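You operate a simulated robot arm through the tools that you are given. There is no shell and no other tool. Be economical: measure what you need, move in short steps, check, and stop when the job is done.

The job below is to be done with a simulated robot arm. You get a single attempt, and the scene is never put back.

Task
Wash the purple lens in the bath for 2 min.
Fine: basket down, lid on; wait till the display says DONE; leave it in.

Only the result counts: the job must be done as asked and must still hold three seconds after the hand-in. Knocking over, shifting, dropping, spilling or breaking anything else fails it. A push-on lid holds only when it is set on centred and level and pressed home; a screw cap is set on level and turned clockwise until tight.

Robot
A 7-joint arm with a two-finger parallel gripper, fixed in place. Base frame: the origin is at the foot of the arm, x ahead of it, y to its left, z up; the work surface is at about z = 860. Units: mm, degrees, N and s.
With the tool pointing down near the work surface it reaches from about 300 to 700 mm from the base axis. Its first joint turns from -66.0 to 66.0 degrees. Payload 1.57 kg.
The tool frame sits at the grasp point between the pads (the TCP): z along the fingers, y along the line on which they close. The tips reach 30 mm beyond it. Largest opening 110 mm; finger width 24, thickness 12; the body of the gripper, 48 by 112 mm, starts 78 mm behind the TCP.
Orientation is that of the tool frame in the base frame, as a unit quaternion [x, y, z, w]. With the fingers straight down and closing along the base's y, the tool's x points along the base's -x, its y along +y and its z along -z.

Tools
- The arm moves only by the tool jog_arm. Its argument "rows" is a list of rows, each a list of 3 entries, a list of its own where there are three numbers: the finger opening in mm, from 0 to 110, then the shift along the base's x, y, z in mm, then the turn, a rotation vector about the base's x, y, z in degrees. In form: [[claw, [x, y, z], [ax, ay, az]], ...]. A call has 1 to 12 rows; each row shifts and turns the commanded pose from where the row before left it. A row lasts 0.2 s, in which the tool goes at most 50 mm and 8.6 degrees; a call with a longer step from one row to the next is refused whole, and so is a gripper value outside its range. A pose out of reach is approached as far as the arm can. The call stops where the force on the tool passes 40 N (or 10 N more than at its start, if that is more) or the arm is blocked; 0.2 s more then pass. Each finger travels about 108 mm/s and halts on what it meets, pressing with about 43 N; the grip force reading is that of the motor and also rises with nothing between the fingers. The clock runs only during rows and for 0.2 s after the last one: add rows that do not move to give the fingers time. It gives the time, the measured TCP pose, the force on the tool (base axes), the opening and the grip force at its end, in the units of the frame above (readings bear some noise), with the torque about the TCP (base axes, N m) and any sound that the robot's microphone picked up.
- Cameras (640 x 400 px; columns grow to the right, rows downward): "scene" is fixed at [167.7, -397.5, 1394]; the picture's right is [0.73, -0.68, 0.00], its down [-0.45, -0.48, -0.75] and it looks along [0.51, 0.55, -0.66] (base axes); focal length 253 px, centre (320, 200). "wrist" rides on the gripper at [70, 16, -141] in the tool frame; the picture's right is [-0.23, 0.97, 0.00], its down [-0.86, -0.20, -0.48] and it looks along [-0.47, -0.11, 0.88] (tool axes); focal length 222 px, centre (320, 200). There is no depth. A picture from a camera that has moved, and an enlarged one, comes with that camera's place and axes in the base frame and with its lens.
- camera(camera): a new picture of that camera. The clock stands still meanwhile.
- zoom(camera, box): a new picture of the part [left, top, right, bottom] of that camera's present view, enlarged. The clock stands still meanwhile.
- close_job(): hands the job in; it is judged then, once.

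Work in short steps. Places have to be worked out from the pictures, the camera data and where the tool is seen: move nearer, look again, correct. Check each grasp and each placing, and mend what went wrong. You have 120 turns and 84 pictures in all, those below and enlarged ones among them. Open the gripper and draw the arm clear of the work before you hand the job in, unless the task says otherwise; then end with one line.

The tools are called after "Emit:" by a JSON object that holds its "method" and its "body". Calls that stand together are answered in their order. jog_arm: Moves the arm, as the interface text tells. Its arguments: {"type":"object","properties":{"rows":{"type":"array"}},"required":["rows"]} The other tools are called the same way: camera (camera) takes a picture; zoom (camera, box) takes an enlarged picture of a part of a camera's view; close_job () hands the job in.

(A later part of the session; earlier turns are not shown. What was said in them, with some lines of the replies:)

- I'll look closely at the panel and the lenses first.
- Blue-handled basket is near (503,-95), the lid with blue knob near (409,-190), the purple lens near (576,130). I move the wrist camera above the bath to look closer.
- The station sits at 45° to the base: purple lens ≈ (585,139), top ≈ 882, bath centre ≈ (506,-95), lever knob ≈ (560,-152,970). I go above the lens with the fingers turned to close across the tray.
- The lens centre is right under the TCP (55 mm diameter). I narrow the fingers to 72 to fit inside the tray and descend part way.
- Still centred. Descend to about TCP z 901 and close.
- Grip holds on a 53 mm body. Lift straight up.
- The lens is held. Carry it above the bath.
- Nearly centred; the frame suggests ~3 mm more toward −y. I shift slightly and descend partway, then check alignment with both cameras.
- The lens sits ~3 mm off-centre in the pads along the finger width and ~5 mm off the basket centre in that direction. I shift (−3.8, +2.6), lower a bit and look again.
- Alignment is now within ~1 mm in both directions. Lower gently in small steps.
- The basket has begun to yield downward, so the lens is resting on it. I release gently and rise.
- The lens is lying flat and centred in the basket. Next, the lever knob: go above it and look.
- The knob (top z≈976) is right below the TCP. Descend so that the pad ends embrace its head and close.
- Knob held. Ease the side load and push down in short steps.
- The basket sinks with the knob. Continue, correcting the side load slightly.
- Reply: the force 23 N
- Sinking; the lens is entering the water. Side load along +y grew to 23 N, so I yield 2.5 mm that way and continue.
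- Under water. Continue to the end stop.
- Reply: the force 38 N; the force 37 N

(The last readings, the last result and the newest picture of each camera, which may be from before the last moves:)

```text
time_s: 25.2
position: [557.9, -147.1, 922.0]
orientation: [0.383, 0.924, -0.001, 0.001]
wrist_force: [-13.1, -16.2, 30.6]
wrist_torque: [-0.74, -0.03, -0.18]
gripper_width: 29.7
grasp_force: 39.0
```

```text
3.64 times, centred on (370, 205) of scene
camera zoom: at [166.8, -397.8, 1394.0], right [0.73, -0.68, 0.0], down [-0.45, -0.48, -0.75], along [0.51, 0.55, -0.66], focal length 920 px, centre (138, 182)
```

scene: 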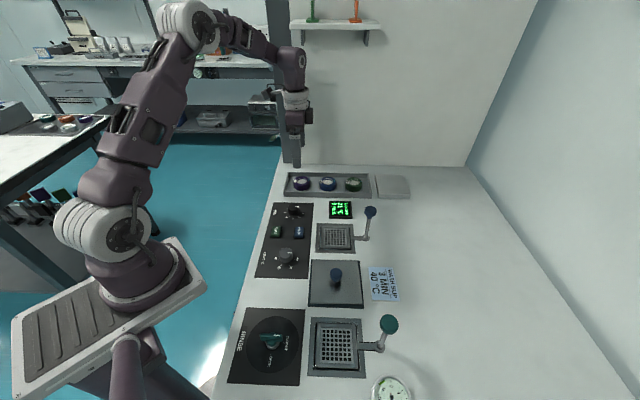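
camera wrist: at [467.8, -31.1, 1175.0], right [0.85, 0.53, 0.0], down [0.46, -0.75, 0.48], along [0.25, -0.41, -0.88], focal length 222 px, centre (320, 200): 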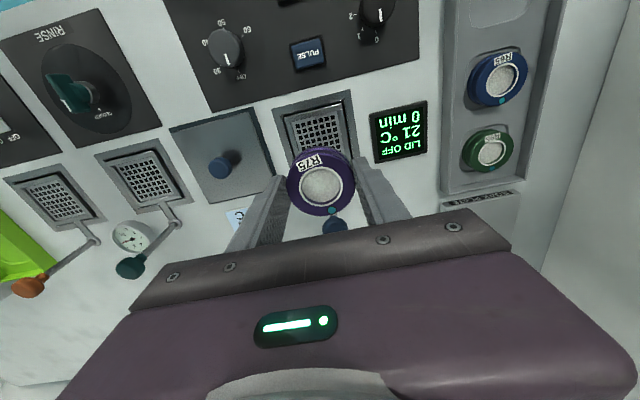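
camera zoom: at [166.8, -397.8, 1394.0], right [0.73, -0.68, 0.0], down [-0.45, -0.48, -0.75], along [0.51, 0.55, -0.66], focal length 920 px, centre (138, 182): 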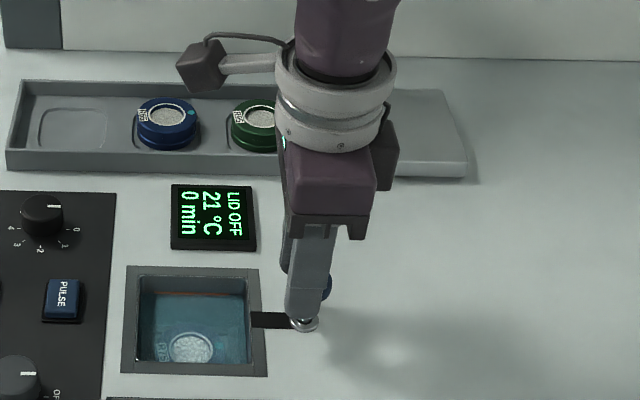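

A steady 31 N while the fingers slide: the end stop is reached. Release and rise, and check that the knob stays down.

Emit:
{"method": "jog_arm", "body": {"rows": [[60, [0, 0, 0], [0, 0, 0]], [60, [0, 0, 0], [0, 0, 0]], [60, [0, 0, 20], [0, 0, 0]], [60, [0, 0, 40], [0, 0, 0]], [60, [0, 0, 40], [0, 0, 0]], [60, [0, 0, 0], [0, 0, 0]]]}}

Emit:
{"method": "zoom", "body": {"camera": "scene", "box": [310, 150, 430, 260]}}

Emit:
{"method": "camera", "body": {"camera": "wrist"}}

```text
time_s: 26.6
position: [558.5, -145.2, 1021.7]
orientation: [0.382, 0.924, 0.0, 0.001]
wrist_force: [-0.4, 0.3, -0.3]
wrist_torque: [-0.01, -0.04, 0.03]
gripper_width: 59.9
grasp_force: 0.2
```

```text
3.64 times, centred on (370, 205) of scene
camera zoom: at [167.7, -397.5, 1394.0], right [0.73, -0.68, 0.0], down [-0.45, -0.48, -0.75], along [0.51, 0.55, -0.66], focal length 920 px, centre (138, 182)
```

zoom: 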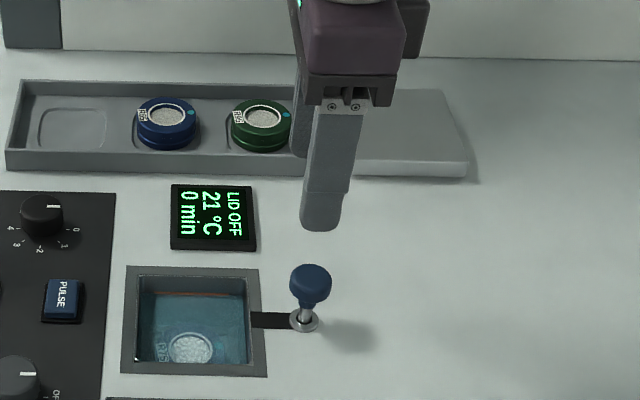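

```text
38 pictures are left
camera wrist: at [521.4, -83.5, 1164.3], right [0.85, 0.53, 0.0], down [0.46, -0.75, 0.48], along [0.25, -0.41, -0.88], focal length 222 px, centre (320, 200)
```

wrist: 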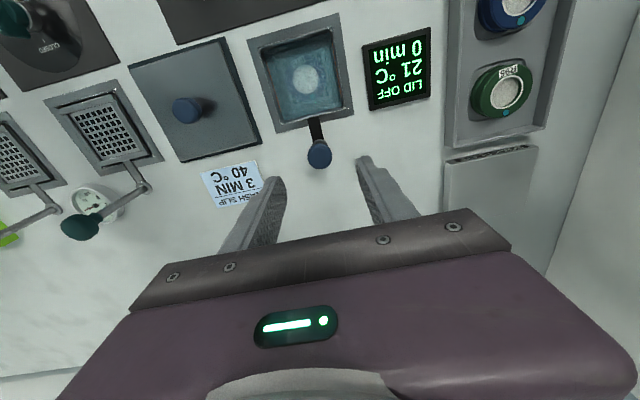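

The basket stays down. Now move above the lid knob (≈(410,-190)).

Emit:
{"method": "jog_arm", "body": {"rows": [[60, [-37, -11, 0], [0, 0, 0]], [60, [-37, -11, 0], [0, 0, 0]], [60, [-37, -11, 0], [0, 0, 0]], [60, [-37, -11, 0], [0, 0, 0]], [60, [0, 0, -20], [0, 0, 0]], [60, [0, 0, 0], [0, 0, 0]], [60, [0, 0, 0], [0, 0, 0]]]}}

Emit:
{"method": "zoom", "body": {"camera": "wrist", "box": [200, 60, 440, 240]}}

Emit:
{"method": "zoom", "body": {"camera": "scene", "box": [280, 200, 400, 320]}}

```text
time_s: 28.2
position: [411.2, -190.5, 1001.7]
orientation: [0.383, 0.924, 0.0, 0.0]
wrist_force: [0.1, 0.4, -0.2]
wrist_torque: [-0.02, 0.01, 0.0]
gripper_width: 59.8
grasp_force: 0.0
```

```text
2.22 times, centred on (320, 150) of wrist
camera zoom: at [373.9, -128.3, 1144.8], right [0.85, 0.53, 0.0], down [0.46, -0.75, 0.48], along [0.25, -0.41, -0.88], focal length 494 px, centre (320, 311)
```

zoom: 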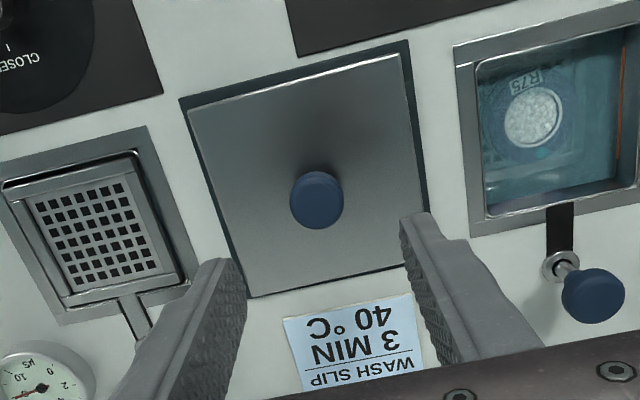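

```text
3.33 times, centred on (340, 260) of scene
camera zoom: at [167.7, -397.5, 1394.0], right [0.73, -0.68, 0.0], down [-0.45, -0.48, -0.75], along [0.51, 0.55, -0.66], focal length 844 px, centre (253, 0)
```

zoom: 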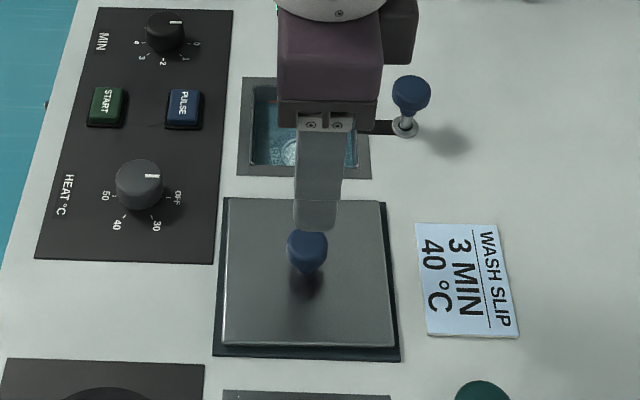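

Lid centre/knob ≈ (410,-191), head z≈889. Descend so the tips pass the head just above the plate, and close.

Emit:
{"method": "jog_arm", "body": {"rows": [[60, [-1, -0.7, -35], [0, 0, 0]], [60, [0, 0, -35], [0, 0, 0]], [60, [0, 0, -17], [0, 0, 0]], [60, [0, 0, -4], [0, 0, 0]], [60, [0, 0, 0], [0, 0, 0]], [22, [0, 0, 0], [0, 0, 0]], [22, [0, 0, 0], [0, 0, 0]], [22, [0, 0, 0], [0, 0, 0]]]}}

Emit:
{"method": "zoom", "body": {"camera": "scene", "box": [280, 220, 400, 320]}}

```text
time_s: 30.0
position: [411.3, -191.8, 912.8]
orientation: [0.383, 0.924, 0.0, 0.0]
wrist_force: [-0.5, -0.2, -1.0]
wrist_torque: [0.02, 0.01, 0.02]
gripper_width: 27.2
grasp_force: 37.4
```

```text
4.00 times, centred on (340, 270) of scene
camera zoom: at [167.7, -397.6, 1394.0], right [0.73, -0.68, 0.0], down [-0.45, -0.48, -0.75], along [0.51, 0.55, -0.66], focal length 1012 px, centre (240, -80)
```

zoom: 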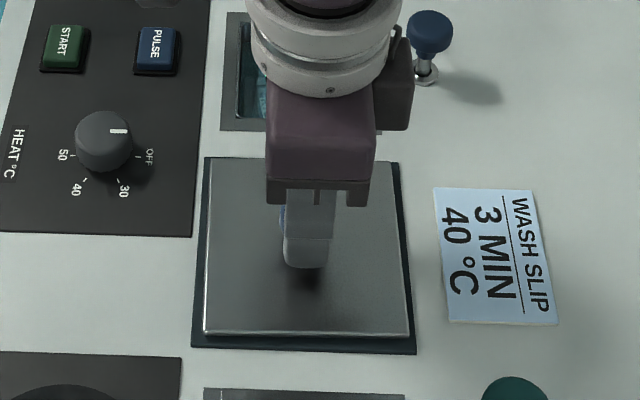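

Gripped at 27 mm. Lift gently.

Emit:
{"method": "jog_arm", "body": {"rows": [[22, [0, 0, 4], [0, 0, 0]], [22, [0, 0, 8], [0, 0, 0]], [22, [0, 0, 25], [0, 0, 0]], [22, [0, 0, 35], [0, 0, 0]], [22, [0, 0, 0], [0, 0, 0]]]}}

Emit:
{"method": "zoom", "body": {"camera": "scene", "box": [270, 190, 410, 320]}}

```text
time_s: 31.2
position: [410.6, -191.7, 982.4]
orientation: [0.382, 0.924, 0.0, 0.0]
wrist_force: [-0.2, -0.3, -2.1]
wrist_torque: [0.03, 0.01, 0.01]
gripper_width: 27.0
grasp_force: 37.6
```

```text
3.08 times, centred on (340, 255) of scene
camera zoom: at [167.7, -397.5, 1394.0], right [0.73, -0.68, 0.0], down [-0.45, -0.48, -0.75], along [0.51, 0.55, -0.66], focal length 779 px, centre (258, 31)
```

zoom: 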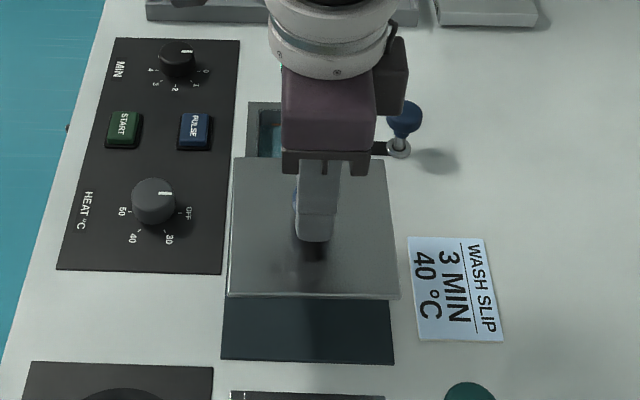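

The lid came up level. Carry it along to the bath (shift ≈ (95.5, 94)) at this height.

Emit:
{"method": "jog_arm", "body": {"rows": [[22, [23.9, 23.5, 0], [0, 0, 0]], [22, [23.9, 23.5, 0], [0, 0, 0]], [22, [23.9, 23.5, 0], [0, 0, 0]], [22, [23.8, 23.6, 0], [0, 0, 0]], [22, [0, 0, -20], [0, 0, 0]], [22, [0, 0, -15], [0, 0, 0]], [22, [0, 0, 0], [0, 0, 0]], [22, [0, 0, 0], [0, 0, 0]]]}}

Emit:
{"method": "zoom", "body": {"camera": "wrist", "box": [200, 40, 440, 240]}}

Emit:
{"method": "zoom", "body": {"camera": "scene", "box": [290, 180, 400, 270]}}

```text
time_s: 33.0
position: [506.7, -96.7, 949.0]
orientation: [0.382, 0.924, 0.0, 0.0]
wrist_force: [-0.9, -0.5, -2.6]
wrist_torque: [-0.01, -0.01, -0.03]
gripper_width: 27.2
grasp_force: 37.4
```

```text
2.00 times, centred on (320, 140) of wrist
camera zoom: at [468.7, -35.7, 1090.9], right [0.85, 0.53, 0.0], down [0.46, -0.75, 0.48], along [0.25, -0.41, -0.88], focal length 444 px, centre (320, 320)
```

zoom: 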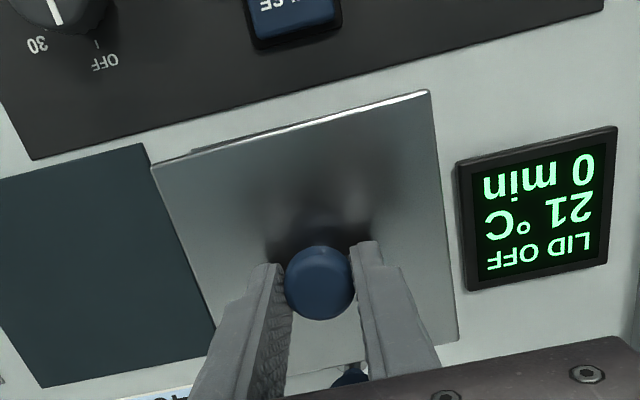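

```text
4.44 times, centred on (345, 225) of scene
camera zoom: at [167.8, -397.5, 1394.0], right [0.73, -0.68, 0.0], down [-0.45, -0.48, -0.75], along [0.51, 0.55, -0.66], focal length 1125 px, centre (209, 89)
```

zoom: 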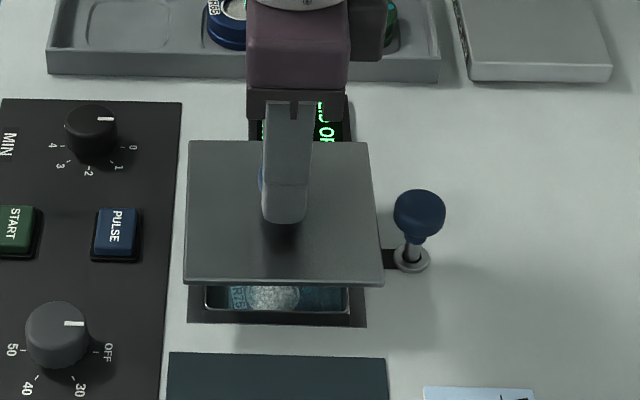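

The lid is ~1.6 mm too far toward the lever; correct by (−0.7,+1.5) and descend most of the way.

Emit:
{"method": "jog_arm", "body": {"rows": [[22, [-0.7, 1.5, 0], [0, 0, 0]], [22, [0, 0, -15], [0, 0, 0]], [22, [0, 0, -8], [0, 0, 0]], [22, [0, 0, -4], [0, 0, 0]], [22, [0, 0, 0], [0, 0, 0]]]}}

Emit:
{"method": "zoom", "body": {"camera": "scene", "box": [305, 200, 395, 265]}}

```text
time_s: 34.2
position: [505.8, -96.3, 920.1]
orientation: [0.382, 0.924, 0.0, 0.0]
wrist_force: [-0.2, 0.2, -2.3]
wrist_torque: [0.0, 0.02, -0.01]
gripper_width: 27.0
grasp_force: 37.8
```

```text
6.15 times, centred on (350, 232) of scene
camera zoom: at [167.8, -397.5, 1394.0], right [0.73, -0.68, 0.0], down [-0.45, -0.48, -0.75], along [0.51, 0.55, -0.66], focal length 1558 px, centre (135, 0)
```

zoom: 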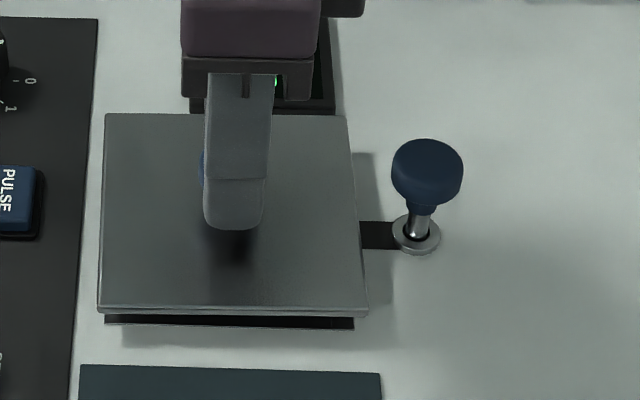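

Within 1 mm. Small trim, then lower onto the seat.

Emit:
{"method": "jog_arm", "body": {"rows": [[22, [-0.5, 0.5, -2], [0, 0, 0]], [22, [0, 0, -2], [0, 0, 0]], [22, [0, 0, -2], [0, 0, 0]], [22, [0, 0, 0], [0, 0, 0]]]}}

Emit:
{"method": "jog_arm", "body": {"rows": [[22, [0, 0, -1], [0, 0, 0]], [22, [0, 0, -1], [0, 0, 0]], [22, [0, 0, 0], [0, 0, 0]]]}}

```text
time_s: 35.2
position: [503.7, -94.9, 914.7]
orientation: [0.383, 0.924, 0.0, 0.001]
wrist_force: [0.1, -0.2, -1.4]
wrist_torque: [-0.02, 0.02, -0.01]
gripper_width: 26.9
grasp_force: 37.6
```

```text
time_s: 36.0
position: [504.1, -95.8, 911.8]
orientation: [0.383, 0.924, 0.001, 0.0]
wrist_force: [-1.3, -0.1, -1.4]
wrist_torque: [-0.01, -0.01, 0.02]
gripper_width: 27.2
grasp_force: 37.8
```

Emit:
{"method": "jog_arm", "body": {"rows": [[22, [0, 0, -1.5], [0, 0, 0]], [22, [0, 0, -1.5], [0, 0, 0]], [22, [0, 0, 0], [0, 0, 0]]]}}

Emit:
{"method": "zoom", "body": {"camera": "scene", "box": [305, 200, 395, 265]}}

```text
time_s: 36.8
position: [503.5, -95.7, 910.1]
orientation: [0.383, 0.924, -0.001, 0.0]
wrist_force: [-0.3, -0.2, -2.0]
wrist_torque: [0.02, 0.0, 0.01]
gripper_width: 27.0
grasp_force: 38.1
```

```text
6.15 times, centred on (350, 232) of scene
camera zoom: at [167.8, -397.5, 1394.0], right [0.73, -0.68, 0.0], down [-0.45, -0.48, -0.75], along [0.51, 0.55, -0.66], focal length 1558 px, centre (135, 0)
```

zoom: 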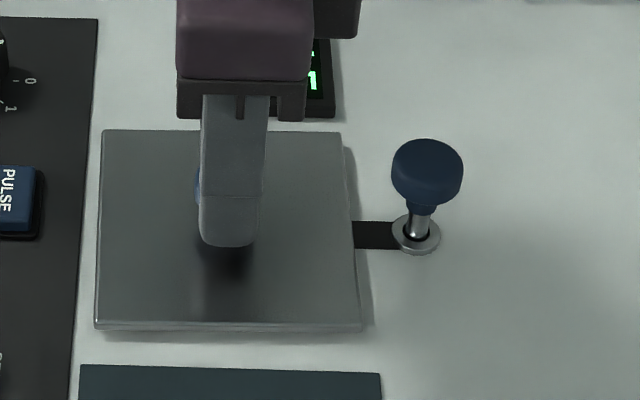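

No contact yet. Continue down slowly until force appears.

Emit:
{"method": "jog_arm", "body": {"rows": [[22, [0, 0, -1], [0, 0, 0]], [22, [0, 0, -1], [0, 0, 0]], [22, [0, 0, -1], [0, 0, 0]], [22, [0, 0, 0], [0, 0, 0]]]}}

Emit:
{"method": "jog_arm", "body": {"rows": [[22, [0, 0, -1], [0, 0, 0]], [22, [0, 0, -1], [0, 0, 0]], [22, [0, 0, 0], [0, 0, 0]]]}}

```text
time_s: 37.8
position: [503.1, -96.3, 907.7]
orientation: [0.383, 0.924, 0.0, 0.001]
wrist_force: [-4.7, 2.1, 24.4]
wrist_torque: [0.07, 0.16, 0.0]
gripper_width: 26.8
grasp_force: 37.4
```

```text
time_s: 38.6
position: [503.3, -96.4, 905.7]
orientation: [0.383, 0.924, 0.0, 0.001]
wrist_force: [-0.1, -1.2, 23.9]
wrist_torque: [-0.1, -0.08, -0.02]
gripper_width: 26.9
grasp_force: 37.6
```

Contact at ~24 N, the fingers then slipping on the knob. Release, rise above, and look at the display and lid.

Emit:
{"method": "jog_arm", "body": {"rows": [[50, [0, 0, 0], [0, 0, 0]], [50, [0, 0, 0], [0, 0, 0]], [50, [0, 0, 15], [0, 0, 0]], [50, [0, 0, 40], [0, 0, 0]], [50, [0, 0, 0], [0, 0, 0]], [50, [0, 0, 0], [0, 0, 0]]]}}

Emit:
{"method": "camera", "body": {"camera": "wrist"}}

Emit:
{"method": "zoom", "body": {"camera": "scene", "box": [305, 190, 395, 265]}}

```text
time_s: 40.0
position: [504.6, -96.2, 958.4]
orientation: [0.382, 0.924, 0.0, 0.0]
wrist_force: [0.3, -0.1, 0.0]
wrist_torque: [-0.01, -0.01, -0.01]
gripper_width: 49.9
grasp_force: 0.2
```

```text
29 pictures are left
camera wrist: at [466.4, -33.7, 1102.9], right [0.85, 0.53, 0.0], down [0.46, -0.75, 0.48], along [0.25, -0.41, -0.88], focal length 222 px, centre (320, 200)
```

wrist: 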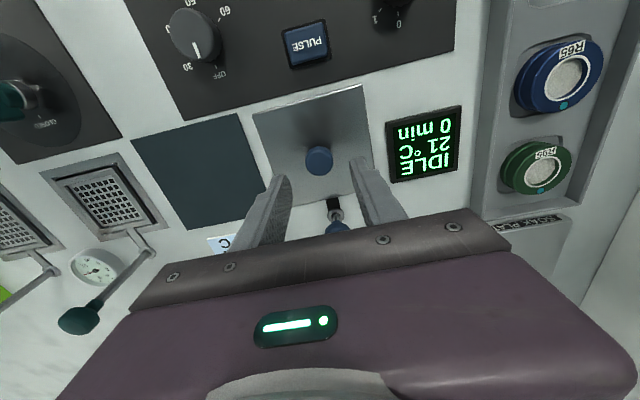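

```text
5.33 times, centred on (350, 228) of scene
camera zoom: at [167.7, -397.5, 1394.0], right [0.73, -0.68, 0.0], down [-0.45, -0.48, -0.75], along [0.51, 0.55, -0.66], focal length 1350 px, centre (160, 53)
```

zoom: 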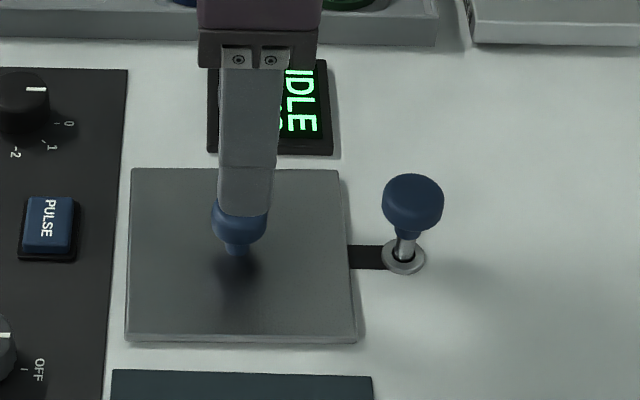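

The display changed from LID OFF to IDLE. To be sure it is home, I close the fingers and press on the knob top from above.

Emit:
{"method": "jog_arm", "body": {"rows": [[0, [-1.5, 1.5, 0], [0, 0, 0]], [0, [0, 0, 0], [0, 0, 0]], [0, [0, 0, 0], [0, 0, 0]], [0, [0, 0, -15], [0, 0, 0]], [0, [0, 0, -8], [0, 0, 0]], [0, [0, 0, 0], [0, 0, 0]]]}}

Emit:
{"method": "jog_arm", "body": {"rows": [[0, [0, 0, -2], [0, 0, 0]], [0, [0, 0, -2], [0, 0, 0]], [0, [0, 0, -2], [0, 0, 0]], [0, [0, 0, -2], [0, 0, 0]], [0, [0, 0, 0], [0, 0, 0]]]}}

```text
time_s: 41.4
position: [502.4, -94.7, 937.0]
orientation: [0.383, 0.924, 0.0, -0.001]
wrist_force: [-0.7, -1.0, 0.2]
wrist_torque: [0.0, 0.0, 0.02]
gripper_width: 0.2
grasp_force: 21.0
```

```text
time_s: 42.6
position: [501.9, -94.4, 928.0]
orientation: [0.382, 0.924, 0.0, 0.0]
wrist_force: [0.2, 0.9, 0.3]
wrist_torque: [0.0, 0.03, 0.03]
gripper_width: 0.1
grasp_force: 20.8
```

Emit:
{"method": "jog_arm", "body": {"rows": [[0, [0, 0, -1.5], [0, 0, 0]], [0, [0, 0, -1.5], [0, 0, 0]], [0, [0, 0, -1.5], [0, 0, 0]], [0, [0, 0, -1.5], [0, 0, 0]], [0, [0, 0, -1.5], [0, 0, 0]], [0, [0, 0, -1.5], [0, 0, 0]], [0, [0, 0, -1.5], [0, 0, 0]], [0, [0, 0, -1.5], [0, 0, 0]]]}}

```text
time_s: 43.3
position: [503.8, -95.0, 928.0]
orientation: [0.382, 0.924, 0.0, 0.001]
wrist_force: [-4.4, 1.5, 13.9]
wrist_torque: [0.05, 0.13, 0.01]
gripper_width: 0.0
grasp_force: 21.8
stopped in row 3: the force on the tool passed its limit at 46 N (the readings are from after the stop); the commanded pose is now the measured one
```

Lid pressed home with 46 N. Now to the MIN dial at ≈(483,56): 0 is at the e2 side, 2 is a 90° clockwise turn. I go above it and turn the gripper to yaw +45°.

Emit:
{"method": "jog_arm", "body": {"rows": [[0, [0, 0, 42], [0, 0, 0]], [40, [0, 0, 40], [0, 0, 8.5]], [60, [-2, 15, 0], [0, 0, 8.5]], [60, [-2, 15, 0], [0, 0, 8.5]], [60, [-2, 15, 0], [0, 0, 8.5]], [60, [-2, 15, 0], [0, 0, 8.5]], [60, [-2, 15, 0], [0, 0, 8.5]], [60, [-2, 15, 0], [0, 0, 8.5]], [60, [-2, 15, 0], [0, 0, 8.5]], [60, [-2, 15, 0], [0, 0, 8.5]], [60, [-2, 15, 0], [0, 0, 8.5]], [60, [-2.8, 16, 0], [0, 0, 5]]]}}

Emit:
{"method": "camera", "body": {"camera": "wrist"}}

Emit:
{"method": "zoom", "body": {"camera": "scene", "box": [240, 150, 400, 270]}}

```text
time_s: 45.9
position: [482.3, 55.3, 1009.3]
orientation: [-0.384, 0.923, 0.0, 0.001]
wrist_force: [1.2, -0.3, 0.3]
wrist_torque: [0.0, -0.01, -0.02]
gripper_width: 60.0
grasp_force: 0.0
```

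```text
27 pictures are left
camera wrist: at [421.9, 18.8, 1153.0], right [-0.53, 0.85, 0.0], down [0.74, 0.46, 0.48], along [0.41, 0.25, -0.88], focal length 222 px, centre (320, 200)
```

wrist: 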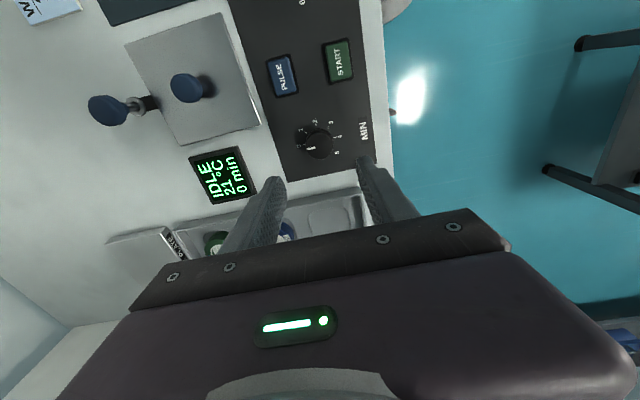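

```text
3.33 times, centred on (320, 210) of scene
camera zoom: at [167.7, -397.5, 1394.0], right [0.73, -0.68, 0.0], down [-0.45, -0.48, -0.75], along [0.51, 0.55, -0.66], focal length 844 px, centre (320, 167)
```

zoom: 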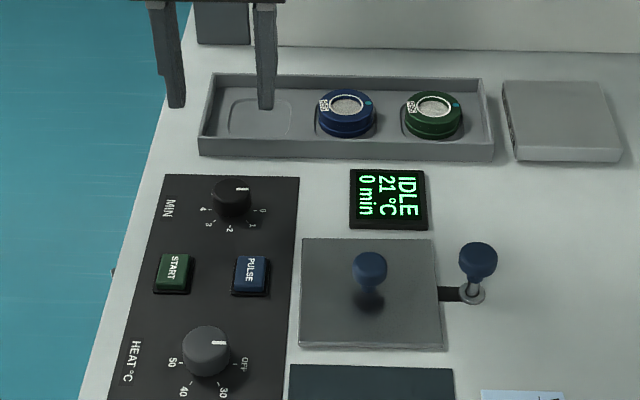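

Emit:
{"method": "zoom", "body": {"camera": "wrist", "box": [270, 100, 370, 180]}}

```text
5.00 times, centred on (320, 140) of wrist
camera zoom: at [421.9, 18.8, 1153.0], right [-0.53, 0.85, 0.0], down [0.74, 0.46, 0.48], along [0.41, 0.25, -0.88], focal length 1111 px, centre (320, 500)
```

zoom: 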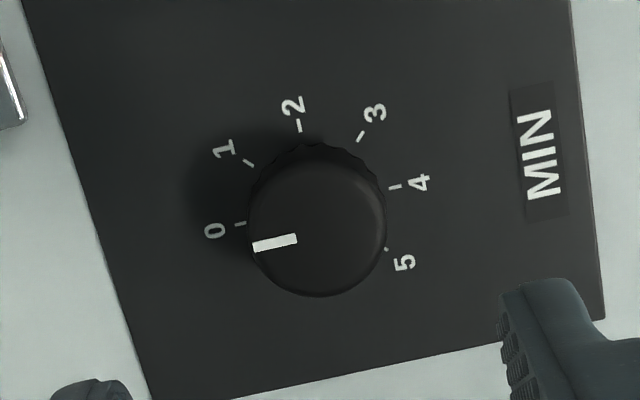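

Dial centre is about (−0.7,−1.9) from the TCP; top z≈887. Descend to tips ≈870 and grip it.

Emit:
{"method": "jog_arm", "body": {"rows": [[60, [-0.7, -1.9, -40], [0, 0, 0]], [60, [0, 0, -40], [0, 0, 0]], [60, [0, 0, -20], [0, 0, 0]], [60, [0, 0, -8], [0, 0, 0]], [60, [0, 0, 0], [0, 0, 0]], [25, [0, 0, 0], [0, 0, 0]], [25, [0, 0, 0], [0, 0, 0]], [25, [0, 0, 0], [0, 0, 0]]]}}

```text
time_s: 47.7
position: [481.0, 55.4, 902.2]
orientation: [-0.383, 0.924, 0.0, 0.001]
wrist_force: [4.1, -4.4, -8.6]
wrist_torque: [-0.04, -0.88, 0.03]
gripper_width: 33.6
grasp_force: 41.0
```

Gripped at 33.6 mm. Turn 90° clockwise (seen from above).

Emit:
{"method": "jog_arm", "body": {"rows": [[25, [0, 0, 0], [0, 0, -7.5]], [25, [0, 0, 0], [0, 0, -7.5]], [25, [0, 0, 0], [0, 0, -7.5]], [25, [0, 0, 0], [0, 0, -7.5]], [25, [0, 0, 0], [0, 0, -7.5]], [25, [0, 0, 0], [0, 0, -7.5]], [25, [0, 0, 0], [0, 0, 0]]]}}

Emit:
{"method": "zoom", "body": {"camera": "scene", "box": [240, 150, 400, 270]}}

```text
time_s: 49.3
position: [481.1, 54.5, 901.8]
orientation: [0.0, 1.0, 0.0, 0.001]
wrist_force: [-3.4, 13.5, 25.8]
wrist_torque: [0.14, -0.03, 0.02]
gripper_width: 33.3
grasp_force: 41.4
```

```text
3.33 times, centred on (320, 210) of scene
camera zoom: at [167.3, -397.2, 1394.1], right [0.73, -0.68, 0.0], down [-0.45, -0.48, -0.75], along [0.51, 0.55, -0.66], focal length 844 px, centre (320, 167)
```

zoom: 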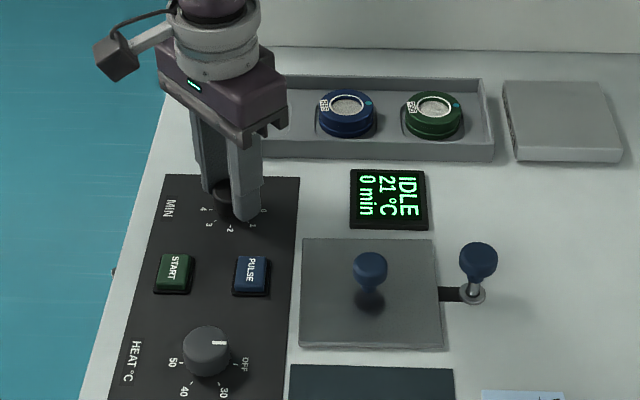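

The display still says 0 min after 45°. I release and rise to see whether the dial has turned.

Emit:
{"method": "jog_arm", "body": {"rows": [[60, [0, 0, 0], [0, 0, 0]], [60, [0, 0, 0], [0, 0, 0]], [60, [0, 0, 40], [0, 0, 0]], [60, [0, 0, 40], [0, 0, 0]], [60, [0, 0, 0], [0, 0, 0]]]}}

Emit:
{"method": "zoom", "body": {"camera": "wrist", "box": [220, 80, 420, 220]}}

```text
time_s: 50.5
position: [481.6, 54.2, 979.1]
orientation: [0.0, 1.0, 0.0, 0.001]
wrist_force: [0.2, -1.2, -0.2]
wrist_torque: [-0.02, -0.02, 0.0]
gripper_width: 60.1
grasp_force: 0.0
```

```text
2.86 times, centred on (320, 150) of wrist
camera zoom: at [411.9, 71.5, 1122.4], right [0.23, 0.97, 0.0], down [0.85, -0.2, 0.48], along [0.47, -0.11, -0.88], focal length 635 px, centre (320, 343)
```

zoom: 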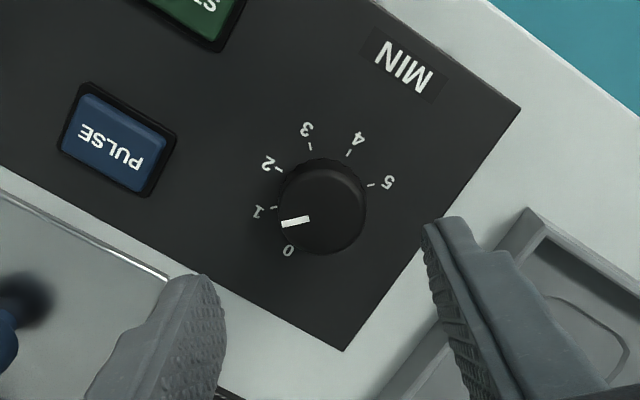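

The dial turned to nearly 1 (about 40°). Re-grip and turn another 51°.

Emit:
{"method": "jog_arm", "body": {"rows": [[60, [0, 0, -40], [0, 0, 0]], [60, [0, 0, -36], [0, 0, 0]], [60, [0, 0, 0], [0, 0, 0]], [25, [0, 0, 0], [0, 0, 0]], [25, [0, 0, 0], [0, 0, 0]], [25, [0, 0, 0], [0, 0, 0]]]}}

Emit:
{"method": "jog_arm", "body": {"rows": [[25, [0, 0, 0], [0, 0, -8.5]], [25, [0, 0, 0], [0, 0, -8.5]], [25, [0, 0, 0], [0, 0, -8.5]], [25, [0, 0, 0], [0, 0, -8.5]], [25, [0, 0, 0], [0, 0, -8.5]], [25, [0, 0, 0], [0, 0, -8.5]], [25, [0, 0, 0], [0, 0, 0]]]}}

Emit:
{"method": "zoom", "body": {"camera": "scene", "box": [260, 170, 380, 260]}}

```text
time_s: 51.9
position: [481.9, 55.9, 903.0]
orientation: [-0.001, 1.0, 0.001, 0.001]
wrist_force: [0.9, 17.2, -14.0]
wrist_torque: [0.1, -1.05, 0.01]
gripper_width: 33.4
grasp_force: 41.8
```

```text
time_s: 53.5
position: [482.5, 56.0, 904.0]
orientation: [0.431, 0.902, 0.0, 0.001]
wrist_force: [2.3, 22.9, -21.7]
wrist_torque: [0.8, 0.57, 0.01]
gripper_width: 34.0
grasp_force: 41.3
```

```text
4.44 times, centred on (320, 215) of scene
camera zoom: at [168.2, -397.0, 1394.1], right [0.73, -0.68, 0.0], down [-0.45, -0.48, -0.75], along [0.51, 0.55, -0.66], focal length 1125 px, centre (320, 133)
```

zoom: 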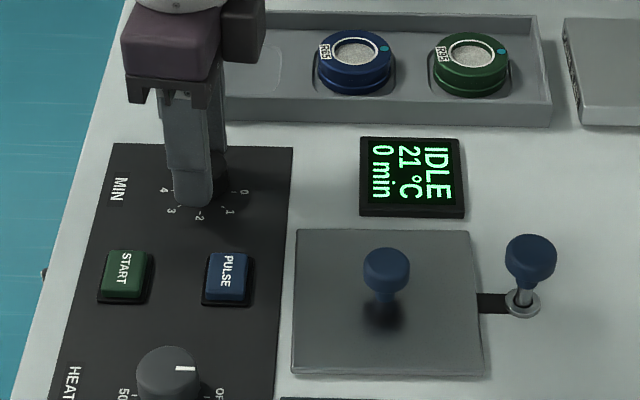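

The display's minutes apparently show run time, not the setting. Release and check the pointer.

Emit:
{"method": "jog_arm", "body": {"rows": [[60, [0, 0, 0], [0, 0, 0]], [60, [0, 0, 0], [0, 0, 0]], [60, [0, 0, 40], [0, 0, 0]], [60, [0, 0, 40], [0, 0, 0]], [60, [0, 0, 0], [0, 0, 0]]]}}

Emit:
{"method": "zoom", "body": {"camera": "wrist", "box": [270, 100, 370, 180]}}

```text
time_s: 54.7
position: [481.7, 55.9, 987.5]
orientation: [0.431, 0.902, -0.001, 0.001]
wrist_force: [0.0, -0.3, -0.7]
wrist_torque: [0.01, -0.03, -0.01]
gripper_width: 59.9
grasp_force: 0.0
```

```text
5.00 times, centred on (320, 140) of wrist
camera zoom: at [451.4, 121.6, 1131.6], right [0.9, 0.44, 0.0], down [0.38, -0.79, 0.48], along [0.21, -0.43, -0.88], focal length 1111 px, centre (320, 500)
```

zoom: 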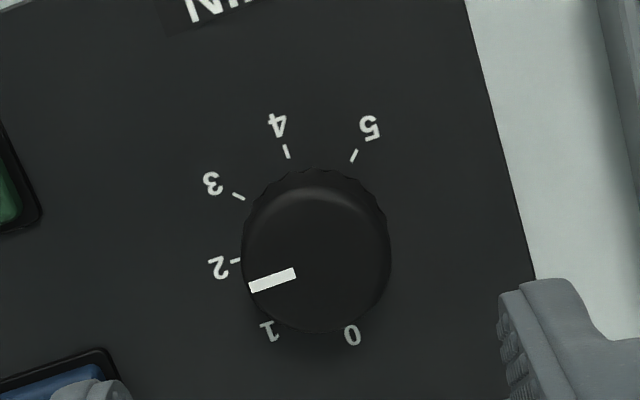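

The pointer is on 2. The heater stays off: only the time was asked for, and the slip (3 min, 40 °C) isn't part of the request. Next: START at ≈(396,28); move above with closed fingers.

Emit:
{"method": "jog_arm", "body": {"rows": [[30, [-29, -9, 0], [0, 0, 0]], [0, [-29, -9, 0], [0, 0, 0]], [0, [-28, -10, 0], [0, 0, 0]], [0, [0, 0, -25], [0, 0, 0]], [0, [0, 0, -25], [0, 0, 0]], [0, [0, 0, 0], [0, 0, 0]]]}}

Emit:
{"method": "zoom", "body": {"camera": "wrist", "box": [220, 80, 420, 240]}}

Emit:
{"method": "zoom", "body": {"camera": "scene", "box": [240, 170, 380, 280]}}

```text
time_s: 56.1
position: [395.0, 27.8, 937.2]
orientation: [0.431, 0.903, -0.001, 0.0]
wrist_force: [-0.2, -0.5, 0.2]
wrist_torque: [0.01, -0.05, -0.02]
gripper_width: 0.2
grasp_force: 21.3
```

```text
2.50 times, centred on (320, 160) of wrist
camera zoom: at [364.1, 93.0, 1080.2], right [0.9, 0.44, 0.0], down [0.38, -0.79, 0.48], along [0.21, -0.43, -0.88], focal length 555 px, centre (320, 300)
```

zoom: 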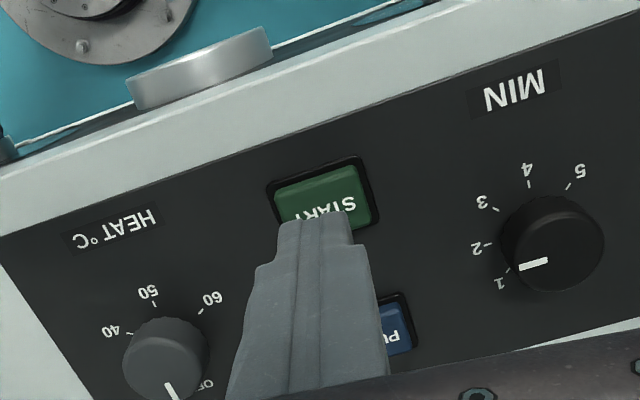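

```text
3.64 times, centred on (310, 225) of scene
camera zoom: at [167.7, -397.5, 1394.0], right [0.73, -0.68, 0.0], down [-0.45, -0.48, -0.75], along [0.51, 0.55, -0.66], focal length 920 px, centre (356, 109)
```

zoom: 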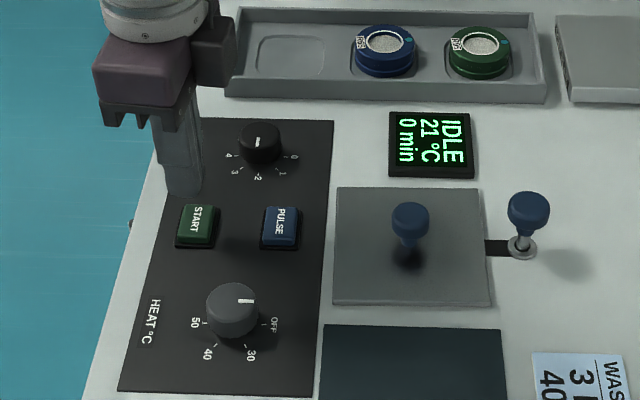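

START is just under the tips (2 mm trim). Press down gently until force rises.

Emit:
{"method": "jog_arm", "body": {"rows": [[0, [0.5, 2, -15], [0, 0, 0]], [0, [0, 0, -10], [0, 0, 0]], [0, [0, 0, -3], [0, 0, 0]], [0, [0, 0, -2], [0, 0, 0]], [0, [0, 0, -2], [0, 0, 0]], [0, [0, 0, -2], [0, 0, 0]], [0, [0, 0, 0], [0, 0, 0]]]}}

```text
time_s: 57.7
position: [395.9, 29.0, 901.6]
orientation: [0.43, 0.903, 0.0, 0.001]
wrist_force: [-0.5, 1.3, -0.3]
wrist_torque: [-0.01, -0.01, -0.01]
gripper_width: 0.2
grasp_force: 21.3
```

Emit:
{"method": "jog_arm", "body": {"rows": [[0, [0, 0, -1.5], [0, 0, 0]], [0, [0, 0, -1.5], [0, 0, 0]], [0, [0, 0, -1.5], [0, 0, 0]], [0, [0, 0, -1.5], [0, 0, 0]], [0, [0, 0, 0], [0, 0, 0]]]}}

Emit:
{"method": "zoom", "body": {"camera": "scene", "box": [240, 170, 380, 280]}}

```text
time_s: 58.9
position: [395.8, 29.5, 895.7]
orientation: [0.43, 0.903, 0.001, 0.001]
wrist_force: [0.5, 3.9, 10.7]
wrist_torque: [0.16, 0.01, 0.0]
gripper_width: 0.2
grasp_force: 21.1
heard: click
```

```text
3.64 times, centred on (310, 225) of scene
camera zoom: at [167.6, -397.4, 1394.0], right [0.73, -0.68, 0.0], down [-0.45, -0.48, -0.75], along [0.51, 0.55, -0.66], focal length 920 px, centre (356, 109)
```

zoom: 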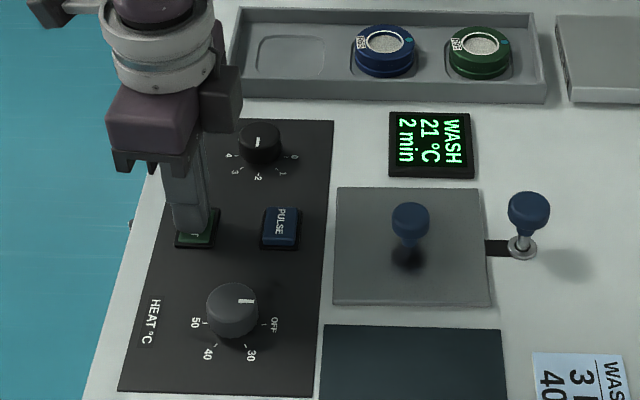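

Click heard and display shows WASH, 2 min. Rise clear and let time pass.

Emit:
{"method": "jog_arm", "body": {"rows": [[0, [0, 0, 20], [0, 0, 0]], [0, [0, 0, 40], [0, 0, 0]], [20, [0, 0, 40], [0, 0, 0]], [40, [0, 0, 40], [0, 0, 0]], [40, [0, 0, 0], [0, 0, 0]], [40, [0, 0, 0], [0, 0, 0]], [40, [0, 0, 0], [0, 0, 0]], [40, [0, 0, 0], [0, 0, 0]], [40, [0, 0, 0], [0, 0, 0]], [40, [0, 0, 0], [0, 0, 0]], [40, [0, 0, 0], [0, 0, 0]], [40, [0, 0, 0], [0, 0, 0]]]}}

Emit:
{"method": "jog_arm", "body": {"rows": [[40, [0, 0, 0], [0, 0, 0]], [40, [0, 0, 0], [0, 0, 0]], [40, [0, 0, 0], [0, 0, 0]], [40, [0, 0, 0], [0, 0, 0]], [40, [0, 0, 0], [0, 0, 0]], [40, [0, 0, 0], [0, 0, 0]], [40, [0, 0, 0], [0, 0, 0]], [40, [0, 0, 0], [0, 0, 0]], [40, [0, 0, 0], [0, 0, 0]], [40, [0, 0, 0], [0, 0, 0]], [40, [0, 0, 0], [0, 0, 0]], [40, [0, 0, 0], [0, 0, 0]]]}}

Emit:
{"method": "jog_arm", "body": {"rows": [[40, [0, 0, 0], [0, 0, 0]], [40, [0, 0, 0], [0, 0, 0]], [40, [0, 0, 0], [0, 0, 0]], [40, [0, 0, 0], [0, 0, 0]], [40, [0, 0, 0], [0, 0, 0]], [40, [0, 0, 0], [0, 0, 0]], [40, [0, 0, 0], [0, 0, 0]], [40, [0, 0, 0], [0, 0, 0]], [40, [0, 0, 0], [0, 0, 0]], [40, [0, 0, 0], [0, 0, 0]], [40, [0, 0, 0], [0, 0, 0]], [40, [0, 0, 0], [0, 0, 0]]]}}

Emit:
{"method": "zoom", "body": {"camera": "scene", "box": [240, 170, 380, 280]}}

```text
time_s: 61.5
position: [398.3, 28.9, 1037.3]
orientation: [0.43, 0.903, -0.001, 0.002]
wrist_force: [0.2, -0.9, 0.7]
wrist_torque: [0.01, -0.02, 0.02]
gripper_width: 40.0
grasp_force: 0.0
```

```text
time_s: 64.1
position: [397.2, 27.3, 1037.8]
orientation: [0.431, 0.903, 0.001, 0.001]
wrist_force: [0.2, 0.7, 0.0]
wrist_torque: [0.01, 0.01, 0.01]
gripper_width: 40.1
grasp_force: 0.1
```

```text
time_s: 66.7
position: [397.6, 28.3, 1036.5]
orientation: [0.431, 0.903, 0.001, 0.001]
wrist_force: [-0.8, -0.7, -0.1]
wrist_torque: [0.03, -0.02, -0.01]
gripper_width: 40.1
grasp_force: 0.2
```

```text
3.64 times, centred on (310, 225) of scene
camera zoom: at [167.7, -397.5, 1394.0], right [0.73, -0.68, 0.0], down [-0.45, -0.48, -0.75], along [0.51, 0.55, -0.66], focal length 920 px, centre (356, 109)
```

zoom: 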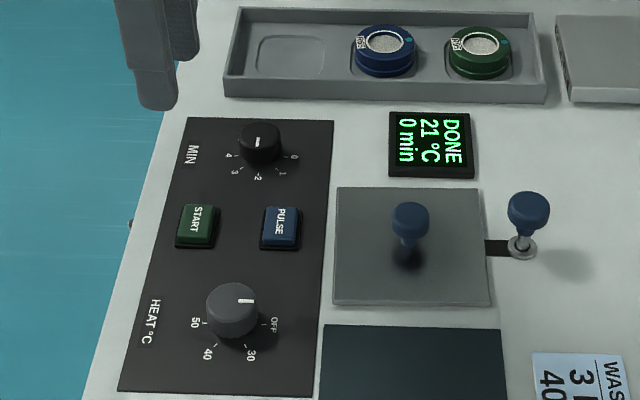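

The display says DONE, the lid is on, the basket is down, and the open gripper is clear of the work, so I hand in.

Emit:
{"method": "close_job", "body": {}}

```text
The job is handed in.
```

The purple lens was washed for 2 min in the bath, basket down and lid on; the display read DONE, the lens is still in, and I left the heat off since only the time was asked for (the slip by the bath says 3 MIN, 40 °C).
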